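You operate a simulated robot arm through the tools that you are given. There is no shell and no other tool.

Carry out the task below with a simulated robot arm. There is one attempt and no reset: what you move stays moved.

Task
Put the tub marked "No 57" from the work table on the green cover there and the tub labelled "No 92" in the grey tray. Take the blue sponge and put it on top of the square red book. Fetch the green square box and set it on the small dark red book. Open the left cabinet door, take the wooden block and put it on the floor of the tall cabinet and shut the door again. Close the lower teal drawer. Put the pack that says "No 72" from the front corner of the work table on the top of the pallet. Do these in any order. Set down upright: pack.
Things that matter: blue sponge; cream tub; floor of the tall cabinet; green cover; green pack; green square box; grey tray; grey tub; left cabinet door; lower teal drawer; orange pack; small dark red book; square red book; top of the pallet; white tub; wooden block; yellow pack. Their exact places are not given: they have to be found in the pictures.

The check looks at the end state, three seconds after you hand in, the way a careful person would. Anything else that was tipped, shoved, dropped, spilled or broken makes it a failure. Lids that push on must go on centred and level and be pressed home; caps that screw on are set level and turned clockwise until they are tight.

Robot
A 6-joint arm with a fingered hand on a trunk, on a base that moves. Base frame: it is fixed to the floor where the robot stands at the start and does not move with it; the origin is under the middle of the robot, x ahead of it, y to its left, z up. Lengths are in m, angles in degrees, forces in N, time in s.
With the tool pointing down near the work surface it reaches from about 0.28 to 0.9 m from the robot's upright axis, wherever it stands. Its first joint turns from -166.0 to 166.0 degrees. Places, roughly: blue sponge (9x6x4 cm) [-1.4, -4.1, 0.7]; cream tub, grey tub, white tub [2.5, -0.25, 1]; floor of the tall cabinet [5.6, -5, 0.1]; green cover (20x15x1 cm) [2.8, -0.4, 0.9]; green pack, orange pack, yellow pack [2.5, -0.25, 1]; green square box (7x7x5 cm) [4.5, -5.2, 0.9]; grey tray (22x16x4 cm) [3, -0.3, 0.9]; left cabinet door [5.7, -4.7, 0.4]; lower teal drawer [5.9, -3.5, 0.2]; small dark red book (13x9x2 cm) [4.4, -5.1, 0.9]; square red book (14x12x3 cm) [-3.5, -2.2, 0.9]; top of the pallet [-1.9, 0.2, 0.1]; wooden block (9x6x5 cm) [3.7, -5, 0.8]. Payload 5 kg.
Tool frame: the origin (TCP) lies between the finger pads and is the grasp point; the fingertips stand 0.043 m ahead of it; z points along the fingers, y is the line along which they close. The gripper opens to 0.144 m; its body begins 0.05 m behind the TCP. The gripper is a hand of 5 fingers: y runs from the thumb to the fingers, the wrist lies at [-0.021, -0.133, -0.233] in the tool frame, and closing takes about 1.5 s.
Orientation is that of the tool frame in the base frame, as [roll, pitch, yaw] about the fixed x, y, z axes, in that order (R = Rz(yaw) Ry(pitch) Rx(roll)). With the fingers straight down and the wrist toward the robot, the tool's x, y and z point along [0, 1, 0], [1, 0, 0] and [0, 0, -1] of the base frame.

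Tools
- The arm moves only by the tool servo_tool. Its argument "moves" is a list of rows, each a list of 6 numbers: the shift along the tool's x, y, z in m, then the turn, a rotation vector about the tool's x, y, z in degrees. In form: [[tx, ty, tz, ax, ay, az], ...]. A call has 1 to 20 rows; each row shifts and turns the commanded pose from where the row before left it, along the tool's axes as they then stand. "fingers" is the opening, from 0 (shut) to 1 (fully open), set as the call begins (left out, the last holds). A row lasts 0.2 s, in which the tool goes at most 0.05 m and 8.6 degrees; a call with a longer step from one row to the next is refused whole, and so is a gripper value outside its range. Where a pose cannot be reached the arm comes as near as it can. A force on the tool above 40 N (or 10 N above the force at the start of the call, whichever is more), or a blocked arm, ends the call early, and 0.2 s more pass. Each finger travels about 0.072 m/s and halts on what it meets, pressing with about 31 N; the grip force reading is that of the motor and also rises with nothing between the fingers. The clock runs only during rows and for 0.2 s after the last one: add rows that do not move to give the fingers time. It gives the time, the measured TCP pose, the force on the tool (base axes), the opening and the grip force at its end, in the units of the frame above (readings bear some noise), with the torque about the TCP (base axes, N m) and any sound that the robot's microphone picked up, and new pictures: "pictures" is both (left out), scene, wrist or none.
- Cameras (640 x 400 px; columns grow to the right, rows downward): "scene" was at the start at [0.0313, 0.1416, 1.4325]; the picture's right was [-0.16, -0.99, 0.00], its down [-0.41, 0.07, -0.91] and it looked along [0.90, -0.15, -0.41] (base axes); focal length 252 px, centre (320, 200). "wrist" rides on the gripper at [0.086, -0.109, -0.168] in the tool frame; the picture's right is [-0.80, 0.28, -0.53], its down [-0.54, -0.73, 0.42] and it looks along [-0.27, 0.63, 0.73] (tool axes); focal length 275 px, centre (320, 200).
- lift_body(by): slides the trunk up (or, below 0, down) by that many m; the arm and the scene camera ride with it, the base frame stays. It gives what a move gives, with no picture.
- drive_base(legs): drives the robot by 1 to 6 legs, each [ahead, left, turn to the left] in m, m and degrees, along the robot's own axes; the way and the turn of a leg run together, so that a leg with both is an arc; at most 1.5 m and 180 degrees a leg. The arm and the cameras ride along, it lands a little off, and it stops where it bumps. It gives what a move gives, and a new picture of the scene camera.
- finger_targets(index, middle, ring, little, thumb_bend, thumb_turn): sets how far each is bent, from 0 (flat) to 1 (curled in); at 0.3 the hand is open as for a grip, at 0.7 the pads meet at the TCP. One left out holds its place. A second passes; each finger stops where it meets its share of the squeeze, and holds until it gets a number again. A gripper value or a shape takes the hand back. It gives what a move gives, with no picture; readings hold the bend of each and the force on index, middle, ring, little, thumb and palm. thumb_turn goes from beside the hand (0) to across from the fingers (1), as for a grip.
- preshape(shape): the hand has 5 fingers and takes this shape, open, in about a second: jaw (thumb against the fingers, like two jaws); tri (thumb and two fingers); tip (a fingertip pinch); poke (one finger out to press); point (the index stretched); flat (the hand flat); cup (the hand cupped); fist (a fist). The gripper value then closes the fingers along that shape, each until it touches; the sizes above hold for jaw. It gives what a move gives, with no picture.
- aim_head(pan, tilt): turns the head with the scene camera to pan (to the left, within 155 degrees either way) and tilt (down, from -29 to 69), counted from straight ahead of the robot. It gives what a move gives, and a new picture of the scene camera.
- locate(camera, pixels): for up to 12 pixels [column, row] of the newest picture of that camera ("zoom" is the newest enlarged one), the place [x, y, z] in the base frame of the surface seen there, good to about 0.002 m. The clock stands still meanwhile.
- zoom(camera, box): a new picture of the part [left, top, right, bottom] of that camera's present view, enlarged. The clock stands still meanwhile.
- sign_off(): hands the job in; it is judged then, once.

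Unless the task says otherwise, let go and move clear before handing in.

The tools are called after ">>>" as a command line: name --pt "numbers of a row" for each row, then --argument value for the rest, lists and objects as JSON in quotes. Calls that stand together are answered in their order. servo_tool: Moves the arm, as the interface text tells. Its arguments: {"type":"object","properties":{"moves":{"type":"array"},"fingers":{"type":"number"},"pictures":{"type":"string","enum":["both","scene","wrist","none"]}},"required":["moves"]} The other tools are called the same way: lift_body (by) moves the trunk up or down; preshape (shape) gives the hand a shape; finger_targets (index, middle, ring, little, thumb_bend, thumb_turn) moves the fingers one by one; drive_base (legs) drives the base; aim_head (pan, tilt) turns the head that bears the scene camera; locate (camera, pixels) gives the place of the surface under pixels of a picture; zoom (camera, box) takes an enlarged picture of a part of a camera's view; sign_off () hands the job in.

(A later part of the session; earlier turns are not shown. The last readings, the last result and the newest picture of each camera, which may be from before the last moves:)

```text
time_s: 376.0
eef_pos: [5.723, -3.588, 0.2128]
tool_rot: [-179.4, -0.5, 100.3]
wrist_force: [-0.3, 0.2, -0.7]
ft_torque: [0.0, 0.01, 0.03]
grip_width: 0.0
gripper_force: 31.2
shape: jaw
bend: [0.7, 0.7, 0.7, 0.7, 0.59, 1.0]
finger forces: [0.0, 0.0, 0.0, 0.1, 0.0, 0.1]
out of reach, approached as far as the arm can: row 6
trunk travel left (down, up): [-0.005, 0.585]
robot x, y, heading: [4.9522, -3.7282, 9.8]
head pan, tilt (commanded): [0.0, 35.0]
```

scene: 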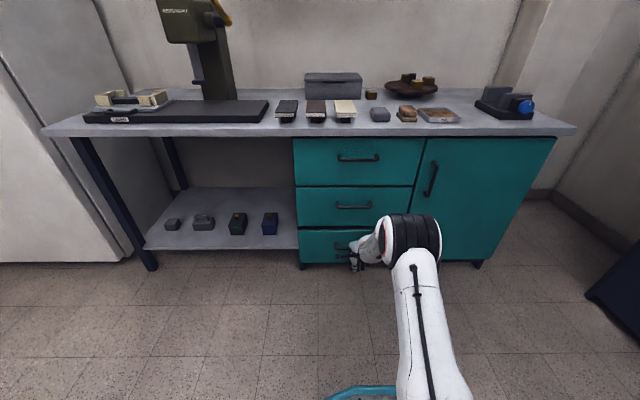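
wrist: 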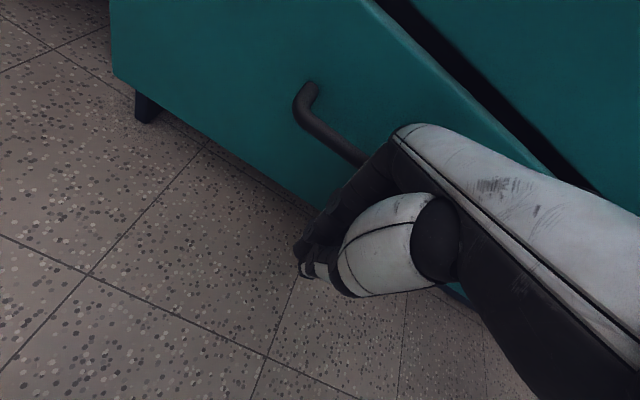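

The drawer slid in with almost no resistance and is nearly shut; the arm hit its reach limit. I'll back off 3 cm, roll the base 6 cm closer, and push it the rest of the way.

>>> servo_tool --pt "0 -0.03 0 0 0 0" --pt "0 -0.04 0 0 0 0" --pictures "none"

>>> drive_base --legs '[[0.06, 0, 0]]'

>>> servo_tool --pt "0 0.012 0 0 0 0" --pt "0 0.012 0 0 0 0" --pt "0 0.012 0 0 0 0" --pt "0 0.012 0 0 0 0" --pictures "both"

```text
time_s: 376.6
eef_pos: [5.6635, -3.5968, 0.2117]
tool_rot: [-179.1, 0.9, 103.2]
wrist_force: [1.2, -3.3, -0.3]
ft_torque: [0.3, 0.13, -0.15]
grip_width: 0.0001
gripper_force: 31.1
shape: jaw
bend: [0.7, 0.7, 0.7, 0.7, 0.59, 1.0]
finger forces: [0.0, 0.0, 0.1, 0.1, 0.0, 0.0]
out of reach, approached as far as the arm can: row 1
trunk travel left (down, up): [-0.005, 0.585]
robot x, y, heading: [4.9551, -3.7248, 9.9]
head pan, tilt (commanded): [0.0, 35.0]
```

```text
time_s: 377.6
eef_pos: [5.7261, -3.5879, 0.2132]
tool_rot: [-179.2, -0.3, 100.5]
wrist_force: [-0.5, 0.6, 0.8]
ft_torque: [-0.02, -0.03, 0.01]
grip_width: 0.0
gripper_force: 31.2
shape: jaw
bend: [0.7, 0.7, 0.7, 0.7, 0.59, 1.0]
finger forces: [0.0, 0.0, 0.1, 0.0, 0.0, 0.1]
trunk travel left (down, up): [-0.005, 0.585]
robot x, y, heading: [5.015, -3.7147, 9.9]
head pan, tilt (commanded): [0.0, 35.0]
```

scene: 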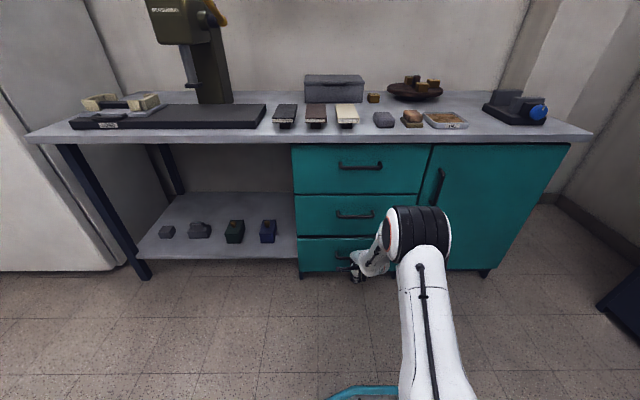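

```text
time_s: 378.4
eef_pos: [5.7489, -3.5826, 0.2064]
tool_rot: [-178.3, -0.2, 100.7]
wrist_force: [-14.6, -2.1, 4.0]
ft_torque: [0.06, -0.71, -0.18]
grip_width: 0.0
gripper_force: 31.5
shape: jaw
bend: [0.7, 0.7, 0.7, 0.7, 0.59, 1.0]
finger forces: [0.0, 14.6, 0.0, 0.0, 0.1, 0.1]
trunk travel left (down, up): [-0.005, 0.585]
robot x, y, heading: [5.0116, -3.7117, 9.9]
head pan, tilt (commanded): [0.0, 35.0]
stopped in row 3: the force on the tool passed its limit at 48 N (the readings are from after the stop); the commanded pose is now the measured one
```

scene: 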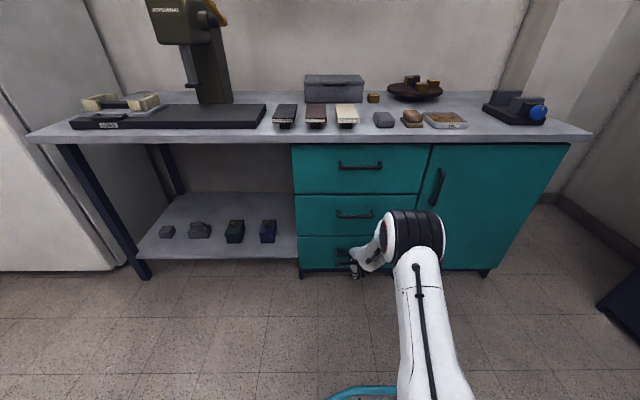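
wrist: 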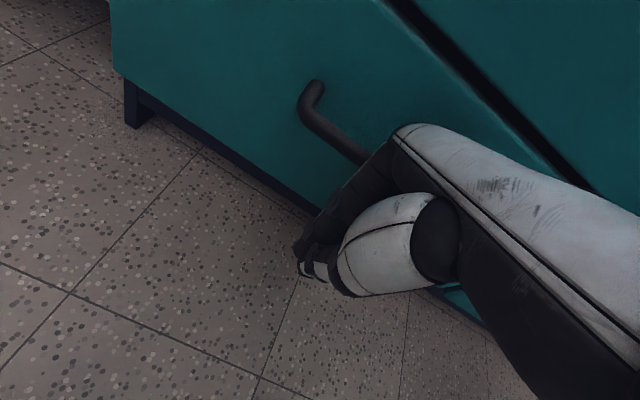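

A firm stop at 48 N means the drawer is home. I'll back off and verify it is flush.

>>> servo_tool --pt "0 -0.03 0 0 0 0" --pt "0 -0.04 0 0 0 0" --pt "0 -0.04 -0.02 0 0 0" --pt "0 0 -0.04 0 0 0" --pt "0 0 -0.045 0 0 0" --pt "0 0 -0.045 0 0 0" --pt "0 0 -0.045 0 0 0" --pt "0 0 -0.045 0 0 0" --pt "0 0 -0.045 0 0 0" --pt "0 0 -0.045 0 0 0" --pt "0 0 -0.045 0 0 0" --pt "0 0 0 0 0 0" --pictures "scene"

>>> zoom --camera "scene" --box '[280, 130, 480, 290]'

>>> locate --camera "scene" --pixels '[[310, 245], [310, 262], [310, 220], [320, 205], [320, 180], [410, 255], [410, 220]]'

```text
time_s: 380.9
eef_pos: [5.6619, -3.5939, 0.5623]
tool_rot: [-178.6, -0.3, 100.6]
wrist_force: [-0.1, -0.3, -0.2]
ft_torque: [-0.01, 0.01, 0.0]
grip_width: 0.0
gripper_force: 31.1
shape: jaw
bend: [0.7, 0.7, 0.7, 0.7, 0.6, 1.0]
finger forces: [0.0, 0.1, 0.1, 0.1, 0.1, 0.0]
out of reach, approached as far as the arm can: row 3, 6, 7
trunk travel left (down, up): [-0.005, 0.585]
robot x, y, heading: [5.0101, -3.7107, 9.8]
head pan, tilt (commanded): [0.0, 35.0]
```

scene: 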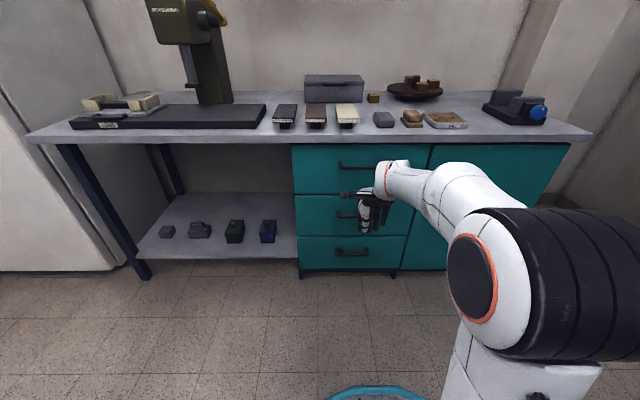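

```text
2.50 times, centred on (380, 210) of scene
```

zoom: 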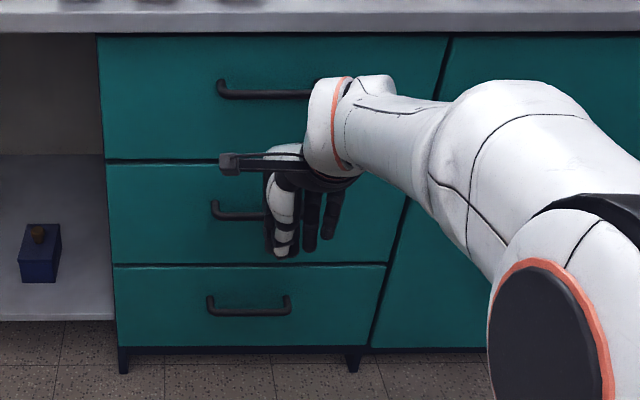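

```text
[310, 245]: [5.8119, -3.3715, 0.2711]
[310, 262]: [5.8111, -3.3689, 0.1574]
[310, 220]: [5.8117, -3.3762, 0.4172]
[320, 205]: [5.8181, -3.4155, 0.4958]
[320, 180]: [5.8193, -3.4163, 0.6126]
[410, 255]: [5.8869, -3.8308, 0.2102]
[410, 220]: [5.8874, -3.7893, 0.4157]
```

The lower drawer is flush with the rest (x≈5.812 on all three). Now to the tall cabinet: I'll pull the hand in a little and turn to face its lower doors.

>>> servo_tool --pt "0 -0.03 -0.03 0 0 0" --pt "0 -0.03 -0.03 0 0 0" --pt "0 0 0 0 0 0" --fingers 1.0 --pictures "none"

>>> drive_base --legs '[[0, 0, -89.5], [0.2, 0.42, 0]]'

>>> aim_head --pan 5 --tilt 40

```text
time_s: 381.8
eef_pos: [5.6002, -3.6024, 0.6231]
tool_rot: [-178.5, -0.2, 100.6]
wrist_force: [0.5, 0.3, 0.3]
ft_torque: [-0.02, -0.04, -0.01]
grip_width: 0.1438
gripper_force: 0.1
shape: jaw
bend: [0.3, 0.3, 0.3, 0.3, 0.3, 0.98]
finger forces: [0.0, 0.0, 0.0, 0.0, 0.0, 0.0]
trunk travel left (down, up): [-0.005, 0.585]
robot x, y, heading: [5.0129, -3.713, 9.9]
head pan, tilt (commanded): [0.0, 35.0]
```

```text
time_s: 388.3
eef_pos: [5.5842, -4.4152, 0.6227]
tool_rot: [-178.5, -0.4, 11.9]
wrist_force: [0.3, 0.1, 0.3]
ft_torque: [-0.01, 0.0, -0.01]
grip_width: 0.1439
gripper_force: 0.1
shape: jaw
bend: [0.3, 0.3, 0.3, 0.3, 0.3, 0.98]
finger forces: [0.0, 0.0, 0.0, 0.0, 0.0, 0.0]
trunk travel left (down, up): [-0.005, 0.585]
robot x, y, heading: [5.4611, -3.8274, -78.9]
head pan, tilt (commanded): [0.0, 35.0]
```

scene: 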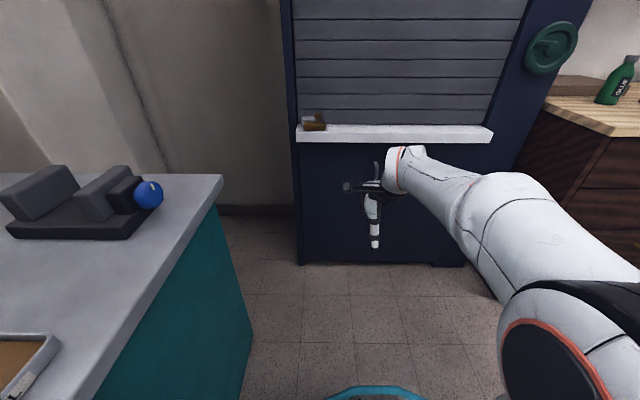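

```text
time_s: 389.0
eef_pos: [5.5848, -4.4162, 0.6228]
tool_rot: [-178.5, -0.2, 11.8]
wrist_force: [-1.2, 0.3, -1.0]
ft_torque: [-0.02, 0.01, -0.04]
grip_width: 0.1439
gripper_force: 0.0
shape: jaw
bend: [0.3, 0.3, 0.3, 0.3, 0.3, 0.98]
finger forces: [0.1, 0.1, 0.0, 0.0, 0.1, 0.0]
trunk travel left (down, up): [-0.005, 0.585]
robot x, y, heading: [5.463, -3.8269, -79.0]
head pan, tilt (commanded): [5.0, 40.0]
```

scene: 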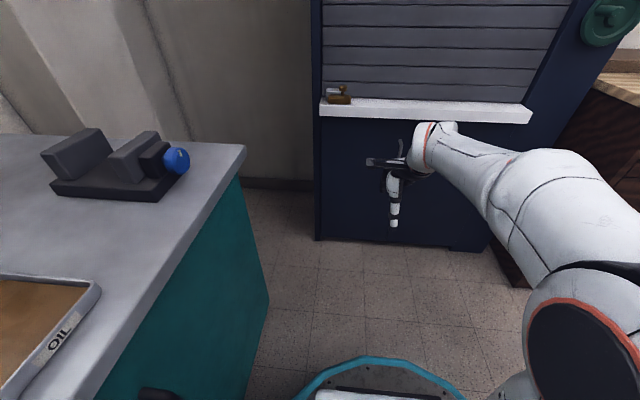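

>>> zoom --camera "scene" --box '[300, 80, 560, 270]'

>>> locate --camera "scene" --pixels '[[402, 145], [318, 125], [318, 235], [360, 130], [360, 220], [450, 235], [490, 130], [325, 110], [530, 115], [420, 240], [345, 97], [485, 245]]'

```text
2.11 times, centred on (430, 175) of scene
```

zoom: 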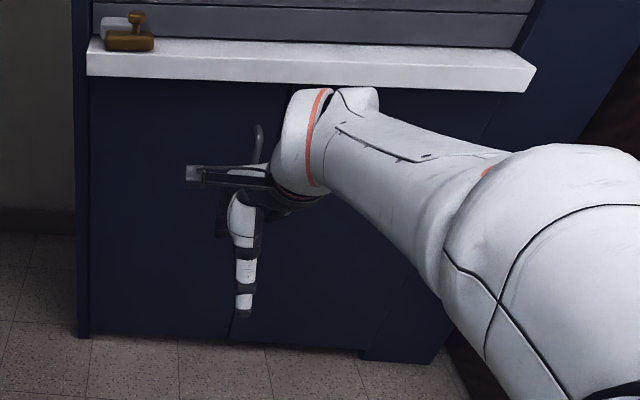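

```text
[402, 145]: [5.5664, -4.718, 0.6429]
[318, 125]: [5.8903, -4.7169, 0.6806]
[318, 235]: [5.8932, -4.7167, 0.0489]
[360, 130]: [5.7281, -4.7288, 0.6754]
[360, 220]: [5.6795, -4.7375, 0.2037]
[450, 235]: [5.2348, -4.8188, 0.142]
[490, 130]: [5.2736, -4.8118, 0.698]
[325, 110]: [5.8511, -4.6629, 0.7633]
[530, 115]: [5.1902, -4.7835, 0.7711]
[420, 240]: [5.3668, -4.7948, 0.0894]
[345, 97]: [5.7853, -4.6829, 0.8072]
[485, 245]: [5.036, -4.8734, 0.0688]
```

I'll shift the hand to the right to uncover the handles and look closely.

>>> servo_tool --pt "-0.045 0 0 0 0 0" --pt "-0.045 0 0 0 0 0" --pt "-0.045 0 0 0 0 0" --pt "-0.045 0 0 0 0 0" --pt "-0.045 0 0 0 0 0" --pt "-0.045 0 0 0 0 0" --pt "-0.045 0 0 0 0 0" --pt "0 0 0 0 0 0" --pictures "both"

>>> zoom --camera "scene" --box '[300, 90, 500, 260]'

```text
time_s: 390.8
eef_pos: [5.275, -4.4786, 0.6199]
tool_rot: [-178.6, -0.4, 11.9]
wrist_force: [-0.4, 0.0, -0.2]
ft_torque: [0.02, 0.02, -0.03]
grip_width: 0.144
gripper_force: 0.1
shape: jaw
bend: [0.3, 0.3, 0.3, 0.3, 0.3, 0.98]
finger forces: [0.1, 0.1, 0.0, 0.1, 0.0, 0.0]
trunk travel left (down, up): [-0.005, 0.585]
robot x, y, heading: [5.4612, -3.8288, -78.6]
head pan, tilt (commanded): [5.0, 40.0]
```

scene: 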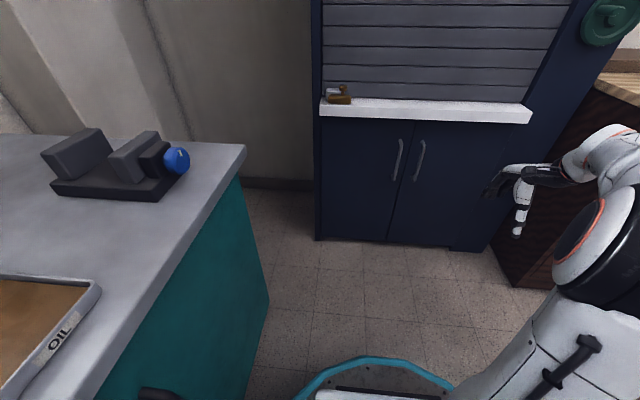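
wrist: 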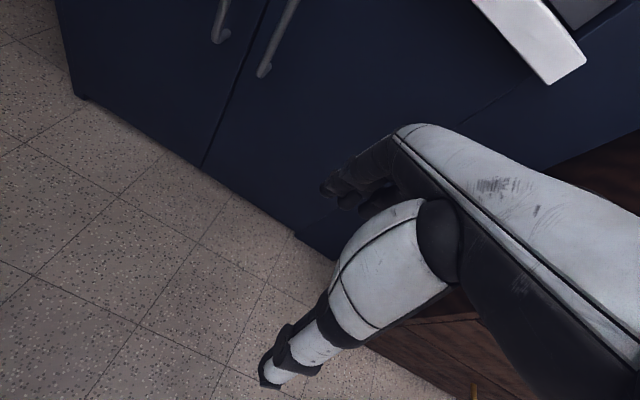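

```text
2.35 times, centred on (400, 175) of scene
```

zoom: 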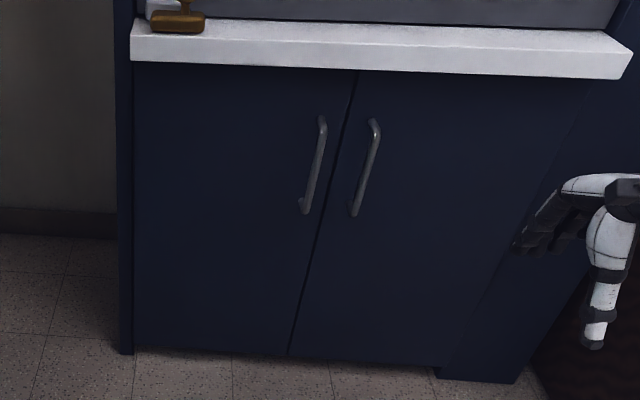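

>>> locate --camera "zoom" --pixels '[[322, 122], [319, 140], [316, 160], [312, 180], [308, 198], [304, 210], [330, 160], [300, 160], [369, 145], [360, 185], [345, 130], [150, 100]]'

>>> zoom --camera "scene" --box '[380, 125, 440, 190]'

```text
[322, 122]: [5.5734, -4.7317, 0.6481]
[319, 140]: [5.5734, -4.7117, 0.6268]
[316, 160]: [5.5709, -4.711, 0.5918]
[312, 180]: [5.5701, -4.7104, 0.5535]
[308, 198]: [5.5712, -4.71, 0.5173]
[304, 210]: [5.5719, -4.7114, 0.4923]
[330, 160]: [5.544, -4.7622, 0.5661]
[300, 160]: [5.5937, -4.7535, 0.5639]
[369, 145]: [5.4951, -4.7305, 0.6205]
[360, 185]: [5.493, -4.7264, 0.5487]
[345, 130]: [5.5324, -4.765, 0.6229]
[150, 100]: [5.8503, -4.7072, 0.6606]
```

```text
6.15 times, centred on (410, 158) of scene
```

zoom: 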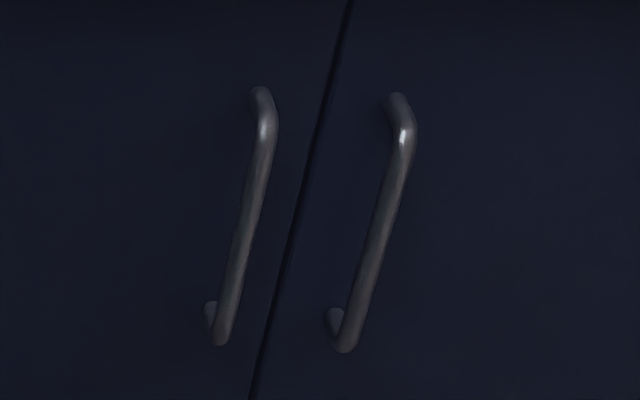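

The left door's handle is a vertical bar at (5.571,-4.711), z 0.49–0.64, standing ~4.5 cm off the door; the right one is 7.7 cm away. I'll use a tri pinch from the front: stage the hand ~15 cm before the bar and rotate it to point forward with a horizontal pinch.

>>> preshape --shape "tri"

>>> servo_tool --pt "0.035 0.0 0 0 0 0" --pt "0.035 0.0 0 0 0 0" --pt "0.035 0.01 0 0 0 0" --pt "0.035 0.01 0 0 0 0" --pt "0.035 0.01 0 0 0 0" --pt "0.035 0.01 0 0 0 0" --pt "0.03 0.01 0 0 0 0" --pictures "none"

>>> servo_tool --pt "0 0 0 -4.9 -4.9 -4.9" --pt "0 0 0 -4.9 -4.9 -4.9" --pt "0 0 0 -4.9 -4.9 -4.9" --pt "0 0 0 -4.9 -4.9 -4.9" --pt "0 0 0 -4.9 -4.9 -4.9" --pt "0 0 0 -4.9 -4.9 -4.9" --pt "0 0 0 -4.9 -4.9 -4.9" --pictures "both"

```text
time_s: 391.7
eef_pos: [5.2744, -4.4808, 0.6192]
tool_rot: [-178.4, -0.3, 11.8]
wrist_force: [-0.9, -0.3, -0.3]
ft_torque: [0.02, -0.02, -0.01]
grip_width: 0.1441
gripper_force: 0.0
shape: tri
bend: [0.3, 0.3, 0.99, 0.99, 0.3, 0.98]
finger forces: [0.0, 0.1, 0.0, 0.1, 0.0, 0.0]
trunk travel left (down, up): [-0.005, 0.585]
robot x, y, heading: [5.4657, -3.8279, -78.8]
head pan, tilt (commanded): [5.0, 40.0]
```

```text
time_s: 393.3
eef_pos: [5.5215, -4.4809, 0.6212]
tool_rot: [-178.5, -0.3, 11.6]
wrist_force: [0.3, 0.4, 1.0]
ft_torque: [0.0, -0.06, -0.03]
grip_width: 0.1439
gripper_force: 0.1
shape: tri
bend: [0.3, 0.3, 0.99, 0.99, 0.3, 0.98]
finger forces: [0.0, 0.0, 0.0, 0.0, 0.1, 0.1]
trunk travel left (down, up): [-0.005, 0.585]
robot x, y, heading: [5.4639, -3.8299, -78.9]
head pan, tilt (commanded): [5.0, 40.0]
```

```text
time_s: 394.9
eef_pos: [5.5193, -4.4787, 0.6318]
tool_rot: [155.4, 39.8, 39.4]
wrist_force: [0.7, -0.9, -0.6]
ft_torque: [-0.02, 0.05, 0.02]
grip_width: 0.144
gripper_force: 0.0
shape: tri
bend: [0.3, 0.3, 0.99, 0.99, 0.3, 0.98]
finger forces: [0.1, 0.1, 0.0, 0.1, 0.0, 0.0]
out of reach, approached as far as the arm can: row 7
trunk travel left (down, up): [-0.005, 0.585]
robot x, y, heading: [5.4583, -3.8261, -78.8]
head pan, tilt (commanded): [5.0, 40.0]
```

scene: 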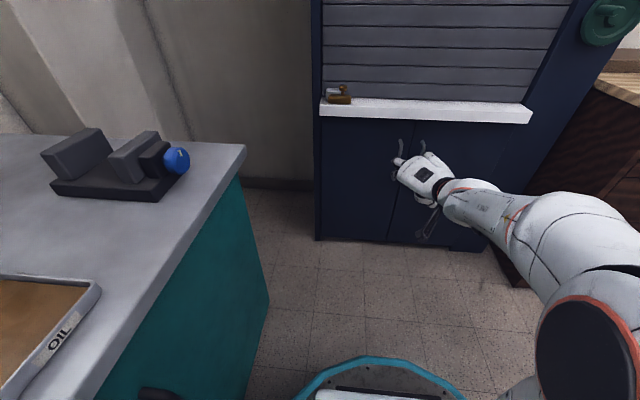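
wrist: 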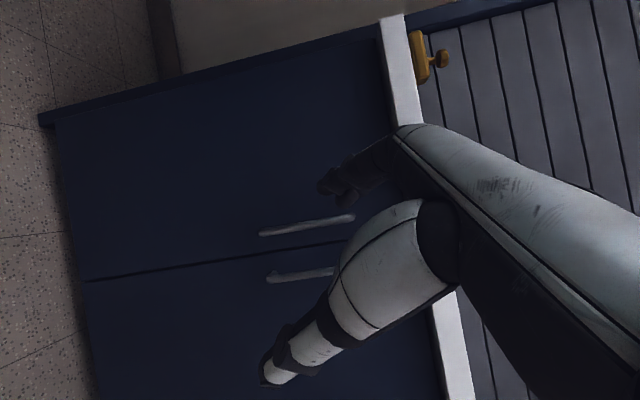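

The rotation stalled halfway because the wrist is too close to the robot. I'll back the base off 14 cm, extend the hand forward by that much, and continue the rotation.

>>> drive_base --legs '[[-0.15, 0, 0]]'

>>> servo_tool --pt "0 0 0 0 0 0" --pictures "none"

```text
time_s: 396.2
eef_pos: [5.4912, -4.3335, 0.6316]
tool_rot: [155.7, 40.0, 39.6]
wrist_force: [1.2, 0.0, 0.1]
ft_torque: [0.0, 0.01, -0.02]
grip_width: 0.144
gripper_force: 0.0
shape: tri
bend: [0.3, 0.3, 0.99, 0.99, 0.3, 0.98]
finger forces: [0.0, 0.1, 0.0, 0.0, 0.0, 0.0]
trunk travel left (down, up): [-0.005, 0.585]
robot x, y, heading: [5.4349, -3.6818, -78.8]
head pan, tilt (commanded): [5.0, 40.0]
```

scene: 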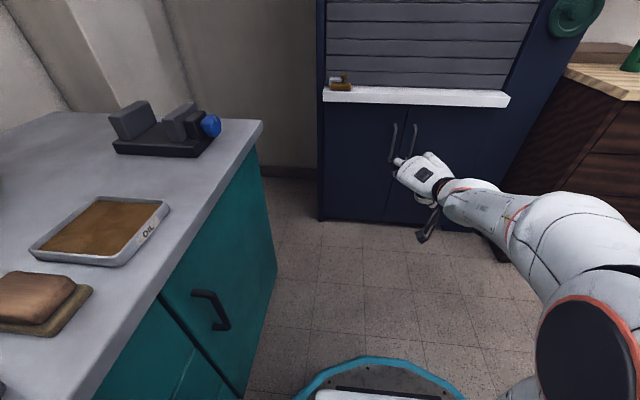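

```text
time_s: 396.6
eef_pos: [5.4908, -4.332, 0.6315]
tool_rot: [155.6, 40.1, 39.5]
wrist_force: [0.0, -0.9, -0.2]
ft_torque: [-0.01, -0.02, 0.0]
grip_width: 0.1438
gripper_force: 0.1
shape: tri
bend: [0.3, 0.3, 0.99, 0.99, 0.3, 0.98]
finger forces: [0.1, 0.1, 0.1, 0.0, 0.0, 0.1]
trunk travel left (down, up): [-0.005, 0.585]
robot x, y, heading: [5.4327, -3.6835, -78.8]
head pan, tilt (commanded): [5.0, 40.0]
```

>>> servo_tool --pt "-0.0136 0.0253 0.0241 0 0 0" --pt "-0.0136 0.0253 0.0241 0 0 0" --pt "-0.0136 0.0253 0.0241 0 0 0" --pt "-0.0136 0.0253 0.0241 0 0 0" --pt "0 0 0 -4.9 -4.9 -4.9" --pt "0 0 0 -4.9 -4.9 -4.9" --pt "0 0 0 -4.9 -4.9 -4.9" --pt "0 0 0 -4.9 -4.9 -4.9" --pt "0 0 0 -4.9 -4.9 -4.9" --pt "0 0 0 -4.9 -4.9 -4.9" --pt "0 0 0 0 0 0" --pictures "both"

```text
time_s: 399.0
eef_pos: [5.5435, -4.6175, 0.8501]
tool_rot: [156.9, 76.9, 72.8]
wrist_force: [-0.2, -0.7, 0.1]
ft_torque: [0.0, -0.01, -0.03]
grip_width: 0.144
gripper_force: 0.0
shape: tri
bend: [0.3, 0.3, 0.99, 0.99, 0.3, 0.98]
finger forces: [0.1, 0.0, 0.1, 0.1, 0.1, 0.1]
out of reach, approached as far as the arm can: row 5, 6, 7, 8, 9, 10
trunk travel left (down, up): [-0.005, 0.585]
robot x, y, heading: [5.4326, -3.6815, -79.1]
head pan, tilt (commanded): [5.0, 40.0]
```

scene: 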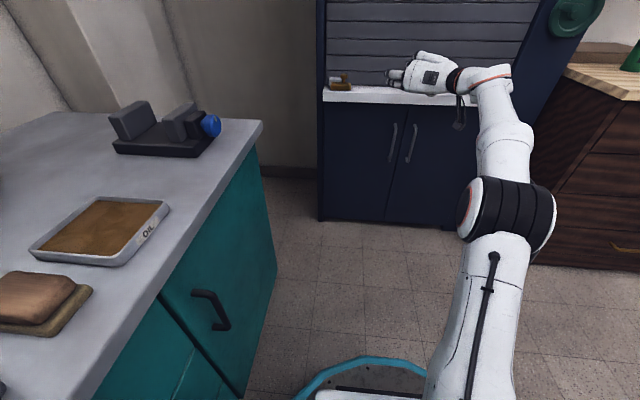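
wrist: 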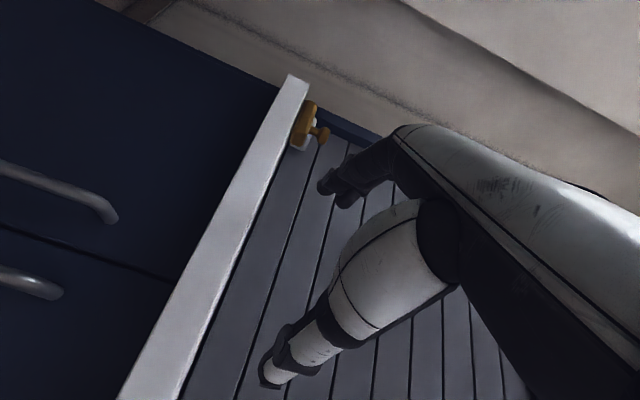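

The arm reached forward-pointing only at z=0.85 and full stretch. A pose tilted 50° below horizontal with a left–right pinch should be reachable at the handle's height, so I'll pull back from the cabinet and re-orient to that.

>>> servo_tool --pt "0.008 -0.0036 -0.039 0 0 0" --pt "0.008 -0.0036 -0.039 -0.37 7.62 -1.43" --pt "0 0 -0.04 -0.37 7.62 -1.43" --pt "0 0 -0.03 -0.37 7.62 -1.43" --pt "0 0 -0.03 -0.37 7.62 -1.43" --pt "0 0 0 -0.37 7.62 -1.43" --pt "0 0 0 0 0 0" --fingers 0.45 --pictures "both"

```text
time_s: 400.6
eef_pos: [5.5201, -4.456, 0.9006]
tool_rot: [179.4, 45.1, 99.5]
wrist_force: [-0.2, 0.5, -0.4]
ft_torque: [-0.01, 0.01, 0.01]
grip_width: 0.0648
gripper_force: 0.1
shape: tri
bend: [0.74, 0.47, 0.99, 0.99, 0.72, 1.0]
finger forces: [0.0, 0.0, 0.0, 0.0, 0.0, 0.0]
out of reach, approached as far as the arm can: row 1, 5, 6
trunk travel left (down, up): [-0.005, 0.585]
robot x, y, heading: [5.4336, -3.6831, -78.8]
head pan, tilt (commanded): [5.0, 40.0]
```

scene: 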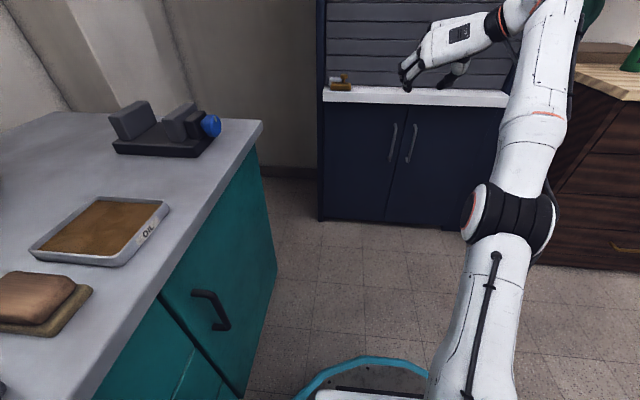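
wrist: 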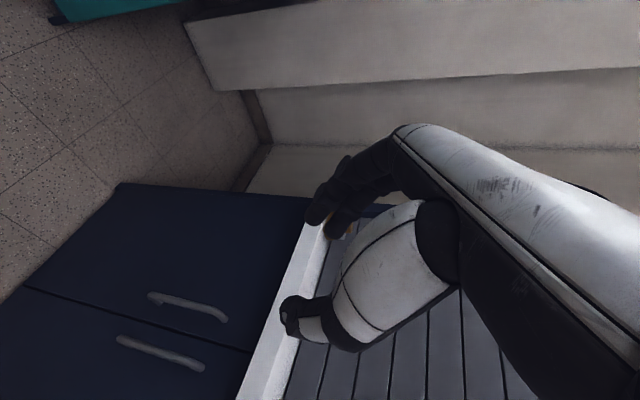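

The orientation is now as wanted (45° down, horizontal pinch) but at z=0.90. I'll lower the hand straight down step by step toward handle height.

>>> servo_tool --pt "0.0283 0 0.0282 0 0 0" --pt "0.0283 0 0.0282 0 0 0" --pt "0.0283 0 0.0282 0 0 0" --pt "0.0283 0 0.0282 0 0 0" --pt "0.0283 0 0.0282 0 0 0" --pt "0.0283 0 0.0282 0 0 0" --pt "0.0283 0 0.0282 0 0 0" --pt "0 0 0 0 0 0" --pictures "both"

```text
time_s: 402.4
eef_pos: [5.508, -4.5731, 0.69]
tool_rot: [179.2, 45.1, 99.5]
wrist_force: [-0.2, 0.0, -0.1]
ft_torque: [0.01, -0.01, 0.0]
grip_width: 0.0649
gripper_force: 0.1
shape: tri
bend: [0.74, 0.47, 0.99, 0.99, 0.72, 1.0]
finger forces: [0.0, 0.0, 0.0, 0.0, 0.0, 0.0]
out of reach, approached as far as the arm can: row 1, 2, 3, 4, 5, 6, 7
trunk travel left (down, up): [-0.005, 0.585]
robot x, y, heading: [5.4315, -3.684, -79.0]
head pan, tilt (commanded): [5.0, 40.0]
```

scene: 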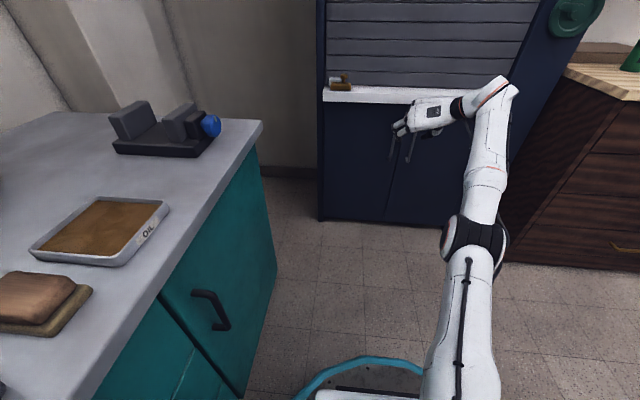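
wrist: 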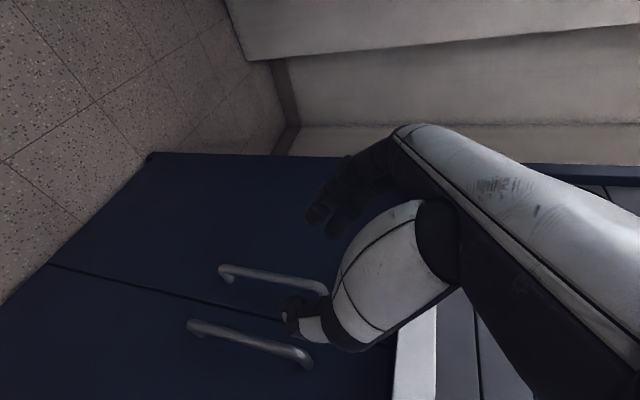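

The wrist picture shows the left handle (220–325, 270–290) lying between the thumb and fingers. Lower 12 cm more with a 3 cm shift left, watching how far out the arm drifts.

>>> servo_tool --pt "0.0212 0.008 0.0212 0 0 0" --pt "0.0212 0.008 0.0212 0 0 0" --pt "0.0212 0.008 0.0212 0 0 0" --pt "0.0 0.008 0.0 0 0 0" --pt "0 0 0 0 0 0" --pictures "both"

```text
time_s: 403.6
eef_pos: [5.5356, -4.602, 0.6102]
tool_rot: [179.1, 45.1, 99.3]
wrist_force: [0.9, 0.5, 0.7]
ft_torque: [-0.06, 0.0, 0.01]
grip_width: 0.0652
gripper_force: 0.0
shape: tri
bend: [0.74, 0.47, 0.99, 0.99, 0.72, 1.0]
finger forces: [0.1, 0.0, 0.1, 0.0, 0.0, 0.0]
out of reach, approached as far as the arm can: row 1, 2, 3
trunk travel left (down, up): [-0.005, 0.585]
robot x, y, heading: [5.4334, -3.6813, -79.0]
head pan, tilt (commanded): [5.0, 40.0]
```

scene: 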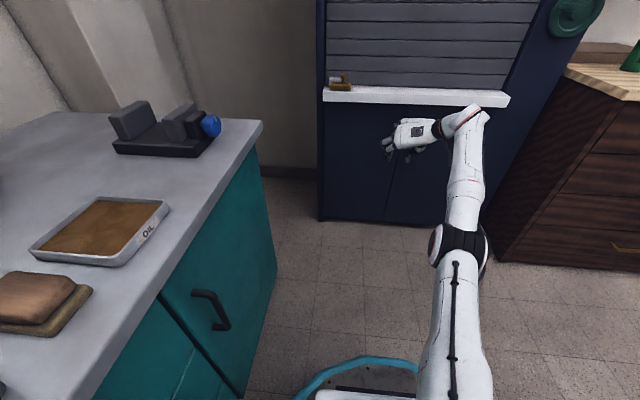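
wrist: 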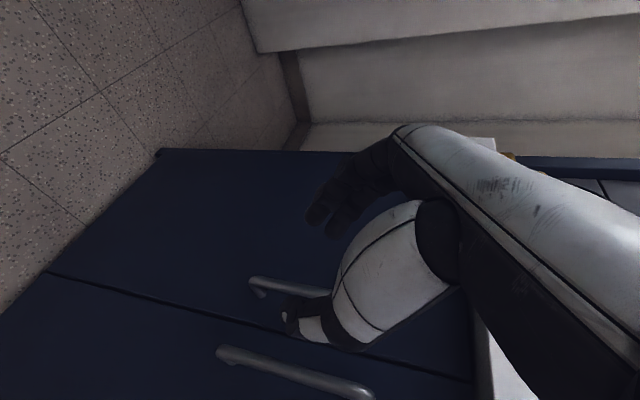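

>>> locate --camera "wrist" --pixels '[[290, 318], [315, 330], [316, 215], [335, 232], [255, 285], [285, 282], [225, 355], [150, 240], [330, 190]]'

>>> zoom --camera "wrist" --box '[200, 140, 420, 380]'

```text
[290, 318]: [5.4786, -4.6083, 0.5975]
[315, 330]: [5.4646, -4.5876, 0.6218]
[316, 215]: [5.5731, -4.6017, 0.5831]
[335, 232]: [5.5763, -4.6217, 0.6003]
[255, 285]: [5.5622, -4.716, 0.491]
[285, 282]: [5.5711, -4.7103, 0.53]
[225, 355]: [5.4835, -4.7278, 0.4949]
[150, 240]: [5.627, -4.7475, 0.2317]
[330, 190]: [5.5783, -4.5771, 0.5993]
```

```text
1.67 times, centred on (310, 260) of wrist
```

zoom: 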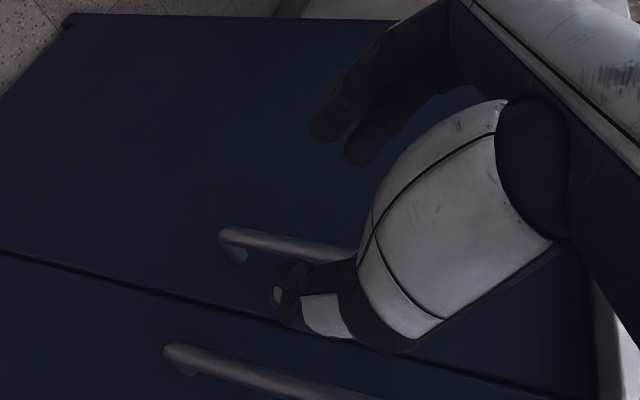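

Thumb tip lines up with the right bar, so I need ~2.8 cm more to the left to straddle the left bar. I'll shift left with the arm, then roll the base 8 cm forward and re-check.

>>> servo_tool --pt "0 0.014 0 0 0 0" --pt "0 0.014 0 0 0 0" --pt "0 0 0 0 0 0" --pictures "none"

>>> drive_base --legs '[[0.075, 0, 0]]'

>>> servo_tool --pt "0 0 0 0 0 0" --pictures "both"

>>> locate --camera "wrist" --pixels '[[290, 318], [315, 330], [316, 215], [335, 232]]'

```text
time_s: 404.4
eef_pos: [5.5629, -4.6041, 0.6113]
tool_rot: [179.1, 45.2, 99.3]
wrist_force: [-0.8, 0.1, 0.5]
ft_torque: [0.0, -0.02, 0.0]
grip_width: 0.065
gripper_force: 0.1
shape: tri
bend: [0.74, 0.47, 0.99, 0.99, 0.72, 1.0]
finger forces: [0.0, 0.0, 0.0, 0.0, 0.0, 0.0]
out of reach, approached as far as the arm can: row 1
trunk travel left (down, up): [-0.005, 0.585]
robot x, y, heading: [5.434, -3.6808, -79.2]
head pan, tilt (commanded): [5.0, 40.0]
```

```text
time_s: 405.5
eef_pos: [5.5783, -4.6793, 0.612]
tool_rot: [179.2, 45.1, 99.5]
wrist_force: [-0.5, 0.9, -0.1]
ft_torque: [0.03, -0.01, 0.01]
grip_width: 0.0651
gripper_force: 0.1
shape: tri
bend: [0.74, 0.47, 0.99, 0.99, 0.72, 1.0]
finger forces: [0.0, 0.1, 0.0, 0.1, 0.0, 0.0]
trunk travel left (down, up): [-0.005, 0.585]
robot x, y, heading: [5.445, -3.7539, -78.7]
head pan, tilt (commanded): [5.0, 40.0]
```

scene: 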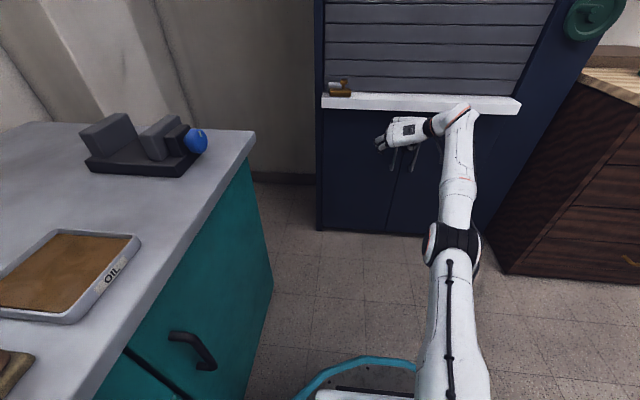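

```text
time_s: 405.9
eef_pos: [5.5787, -4.6775, 0.6107]
tool_rot: [179.2, 45.1, 99.5]
wrist_force: [0.0, -0.4, 0.4]
ft_torque: [0.0, -0.03, -0.01]
grip_width: 0.0652
gripper_force: 0.0
shape: tri
bend: [0.74, 0.47, 0.99, 0.99, 0.72, 1.0]
finger forces: [0.0, 0.1, 0.0, 0.0, 0.1, 0.0]
trunk travel left (down, up): [-0.005, 0.585]
robot x, y, heading: [5.4485, -3.7557, -79.0]
head pan, tilt (commanded): [5.0, 40.0]
```

scene: 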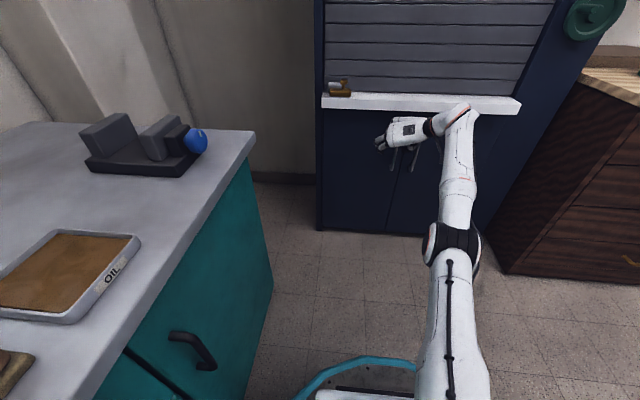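
wrist: 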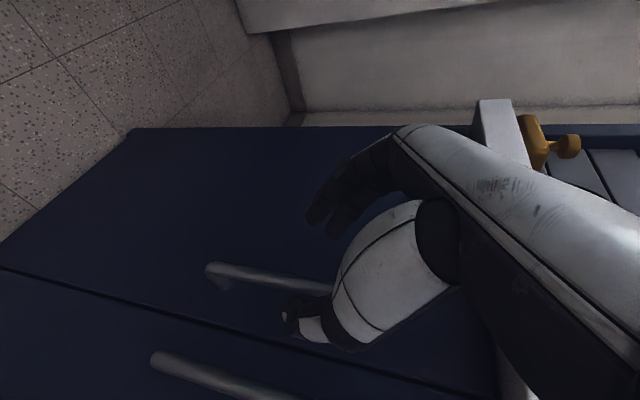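

```text
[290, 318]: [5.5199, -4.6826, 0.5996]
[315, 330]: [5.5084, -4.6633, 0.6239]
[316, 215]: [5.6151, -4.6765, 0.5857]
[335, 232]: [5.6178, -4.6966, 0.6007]
```

The left bar (u=4.614) is now centred between thumb (4.569) and fingers (4.664). I'll advance the last 3 cm with the arm, then close.

>>> servo_tool --pt "-0.0075 0 0.0076 0 0 0" --pt "-0.0075 0 0.0076 0 0 0" --pt "-0.0075 0 0.0076 0 0 0" --pt "0 0 0 0 0 0" --pictures "both"

>>> locate --camera "wrist" --pixels '[[290, 318], [315, 330], [316, 215], [335, 232], [230, 270], [300, 285]]'

```text
time_s: 406.9
eef_pos: [5.5811, -4.6803, 0.6052]
tool_rot: [179.1, 45.1, 99.4]
wrist_force: [0.7, -0.4, 0.6]
ft_torque: [0.01, -0.02, -0.01]
grip_width: 0.0651
gripper_force: 0.0
shape: tri
bend: [0.74, 0.47, 0.99, 0.99, 0.72, 1.0]
finger forces: [0.1, 0.1, 0.0, 0.0, 0.1, 0.1]
out of reach, approached as far as the arm can: row 1, 2, 3
trunk travel left (down, up): [-0.005, 0.585]
robot x, y, heading: [5.4488, -3.7529, -78.9]
head pan, tilt (commanded): [5.0, 40.0]
```

scene: 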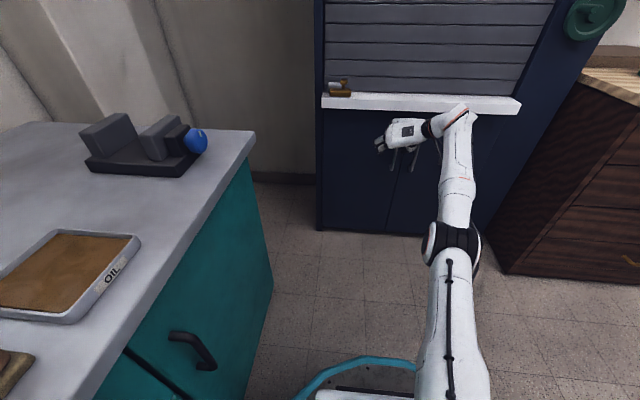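
wrist: 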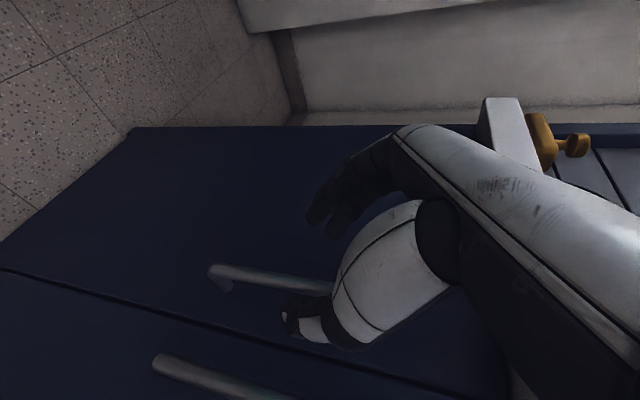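

```text
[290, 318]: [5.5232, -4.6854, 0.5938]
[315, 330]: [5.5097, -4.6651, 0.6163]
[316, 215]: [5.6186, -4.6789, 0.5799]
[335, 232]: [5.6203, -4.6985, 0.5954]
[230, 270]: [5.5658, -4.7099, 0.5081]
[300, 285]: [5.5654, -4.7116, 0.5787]
```

The arm is at its reach limit, so I'll roll the base forward 3 cm instead.

>>> drive_base --legs '[[0.03, 0, 0]]'

>>> servo_tool --pt "0 0 0 0 0 0" --pictures "wrist"

>>> locate --camera "wrist" --pixels '[[290, 318], [315, 330], [316, 215], [335, 232], [230, 265], [300, 285]]'

```text
time_s: 407.7
eef_pos: [5.5859, -4.7093, 0.6054]
tool_rot: [179.0, 45.1, 99.4]
wrist_force: [0.1, 0.4, 0.9]
ft_torque: [-0.02, -0.02, -0.02]
grip_width: 0.0653
gripper_force: 0.1
shape: tri
bend: [0.74, 0.47, 0.99, 0.99, 0.72, 1.0]
finger forces: [0.0, 0.1, 0.0, 0.0, 0.1, 0.0]
trunk travel left (down, up): [-0.005, 0.585]
robot x, y, heading: [5.4546, -3.7856, -78.6]
head pan, tilt (commanded): [5.0, 40.0]
```

scene: 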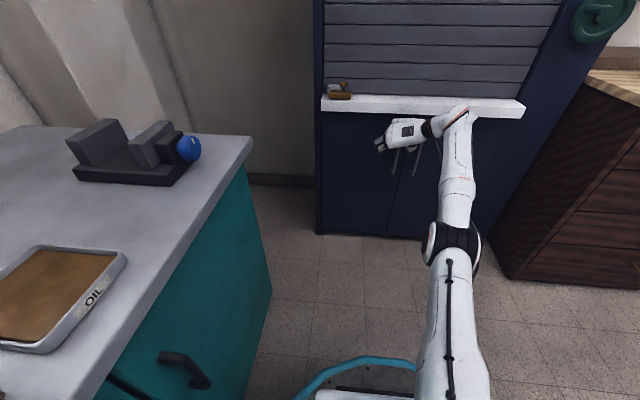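

```text
time_s: 408.1
eef_pos: [5.5864, -4.7097, 0.6046]
tool_rot: [179.1, 45.1, 99.5]
wrist_force: [0.1, -0.4, 0.2]
ft_torque: [0.04, 0.02, 0.02]
grip_width: 0.0653
gripper_force: 0.1
shape: tri
bend: [0.74, 0.47, 0.99, 0.99, 0.72, 1.0]
finger forces: [0.0, 0.0, 0.0, 0.0, 0.0, 0.0]
trunk travel left (down, up): [-0.005, 0.585]
robot x, y, heading: [5.4519, -3.783, -78.7]
head pan, tilt (commanded): [5.0, 40.0]
```

wrist: 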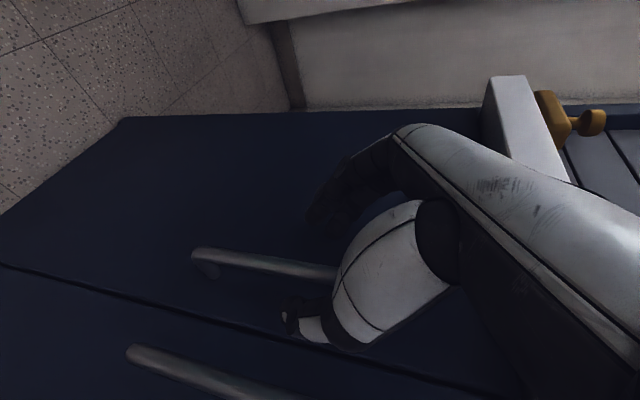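

```text
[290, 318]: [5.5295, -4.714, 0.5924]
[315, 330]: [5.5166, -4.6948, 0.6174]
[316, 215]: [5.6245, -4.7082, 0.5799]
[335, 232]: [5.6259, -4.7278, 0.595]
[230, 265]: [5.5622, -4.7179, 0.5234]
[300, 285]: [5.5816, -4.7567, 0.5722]
```

TCP is level with the bar and the middle fingertip already reaches 1.6 cm behind it. I'll close the pinch.

>>> servo_tool --pt "0 0 0 0 0 0" --pt "0 0 0 0 0 0" --pt "0 0 0 0 0 0" --pt "0 0 0 0 0 0" --pt "0 0 0 0 0 0" --pt "0 0 0 0 0 0" --fingers 0.0 --pictures "wrist"

>>> zoom --camera "wrist" --box '[180, 140, 420, 380]'

```text
time_s: 409.5
eef_pos: [5.5841, -4.7103, 0.6042]
tool_rot: [179.4, 45.0, 99.4]
wrist_force: [-13.6, -2.8, -1.5]
ft_torque: [-0.28, 0.29, -0.05]
grip_width: 0.0092
gripper_force: 30.8
shape: tri
bend: [0.7, 0.7, 0.99, 1.0, 0.76, 1.0]
finger forces: [7.4, 0.0, 7.8, 0.0, 25.4, 0.0]
trunk travel left (down, up): [-0.005, 0.585]
robot x, y, heading: [5.4501, -3.7836, -78.8]
head pan, tilt (commanded): [5.0, 40.0]
```

wrist: 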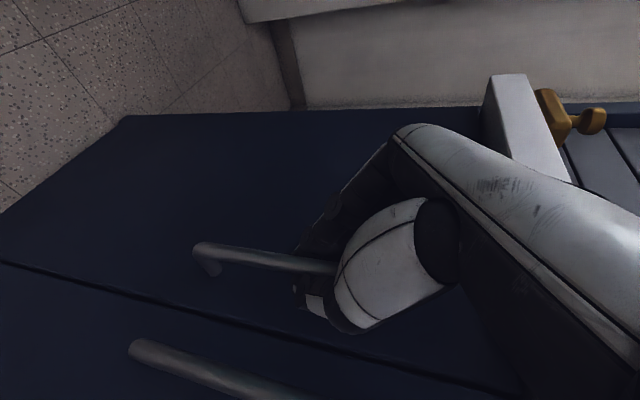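

```text
1.67 times, centred on (300, 260) of wrist
```

zoom: 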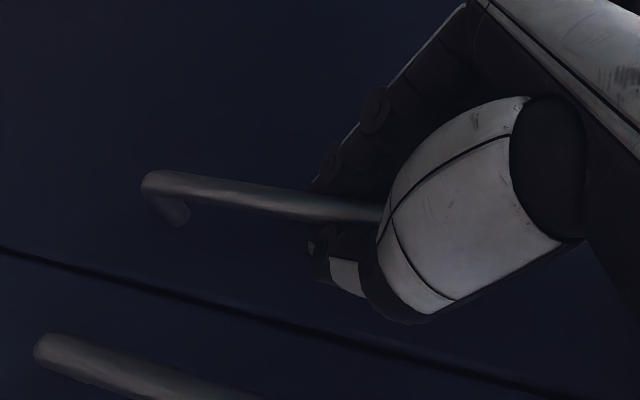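

The bar is pinched (width 0.009, thumb 25 N). I'll pull the door by rolling the base straight back a few centimetres at a time.

>>> drive_base --legs '[[-0.05, 0.004, 0]]'

>>> servo_tool --pt "0 0 0 0 0 0" --pictures "both"

```text
time_s: 410.4
eef_pos: [5.5846, -4.6598, 0.6063]
tool_rot: [179.1, 45.0, 99.7]
wrist_force: [10.4, -1.7, 0.6]
ft_torque: [-0.52, 0.46, 0.11]
grip_width: 0.0084
gripper_force: 30.6
shape: tri
bend: [0.7, 0.7, 1.0, 1.0, 0.76, 1.0]
finger forces: [13.3, 0.0, 18.6, 0.1, 20.5, 0.0]
trunk travel left (down, up): [-0.005, 0.585]
robot x, y, heading: [5.4481, -3.7355, -78.8]
head pan, tilt (commanded): [5.0, 40.0]
```

scene: 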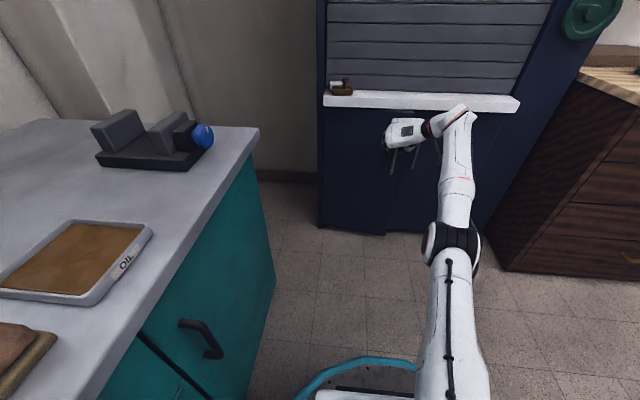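

```text
time_s: 410.8
eef_pos: [5.5837, -4.6598, 0.6062]
tool_rot: [179.1, 45.2, 99.6]
wrist_force: [2.3, -0.8, -0.3]
ft_torque: [-0.43, 0.44, 0.06]
grip_width: 0.0084
gripper_force: 30.8
shape: tri
bend: [0.7, 0.7, 1.0, 1.0, 0.76, 1.0]
finger forces: [10.9, 0.0, 15.4, 0.0, 21.5, 0.0]
trunk travel left (down, up): [-0.005, 0.585]
robot x, y, heading: [5.4464, -3.7383, -78.7]
head pan, tilt (commanded): [5.0, 40.0]
```

scene: 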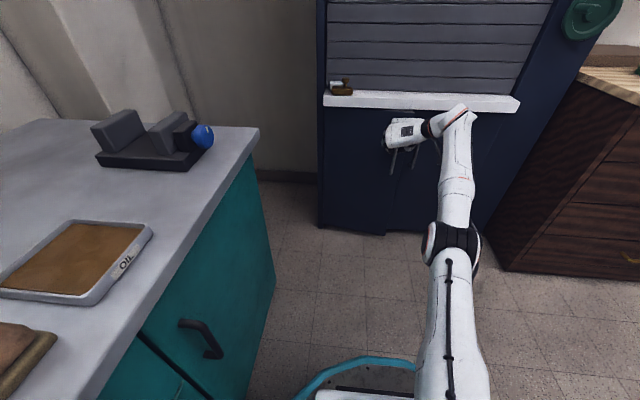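
wrist: 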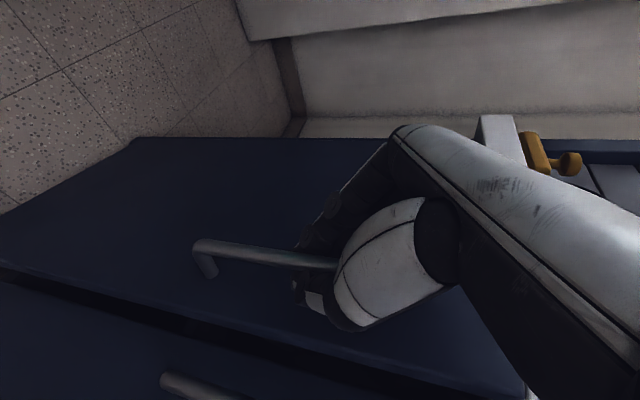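

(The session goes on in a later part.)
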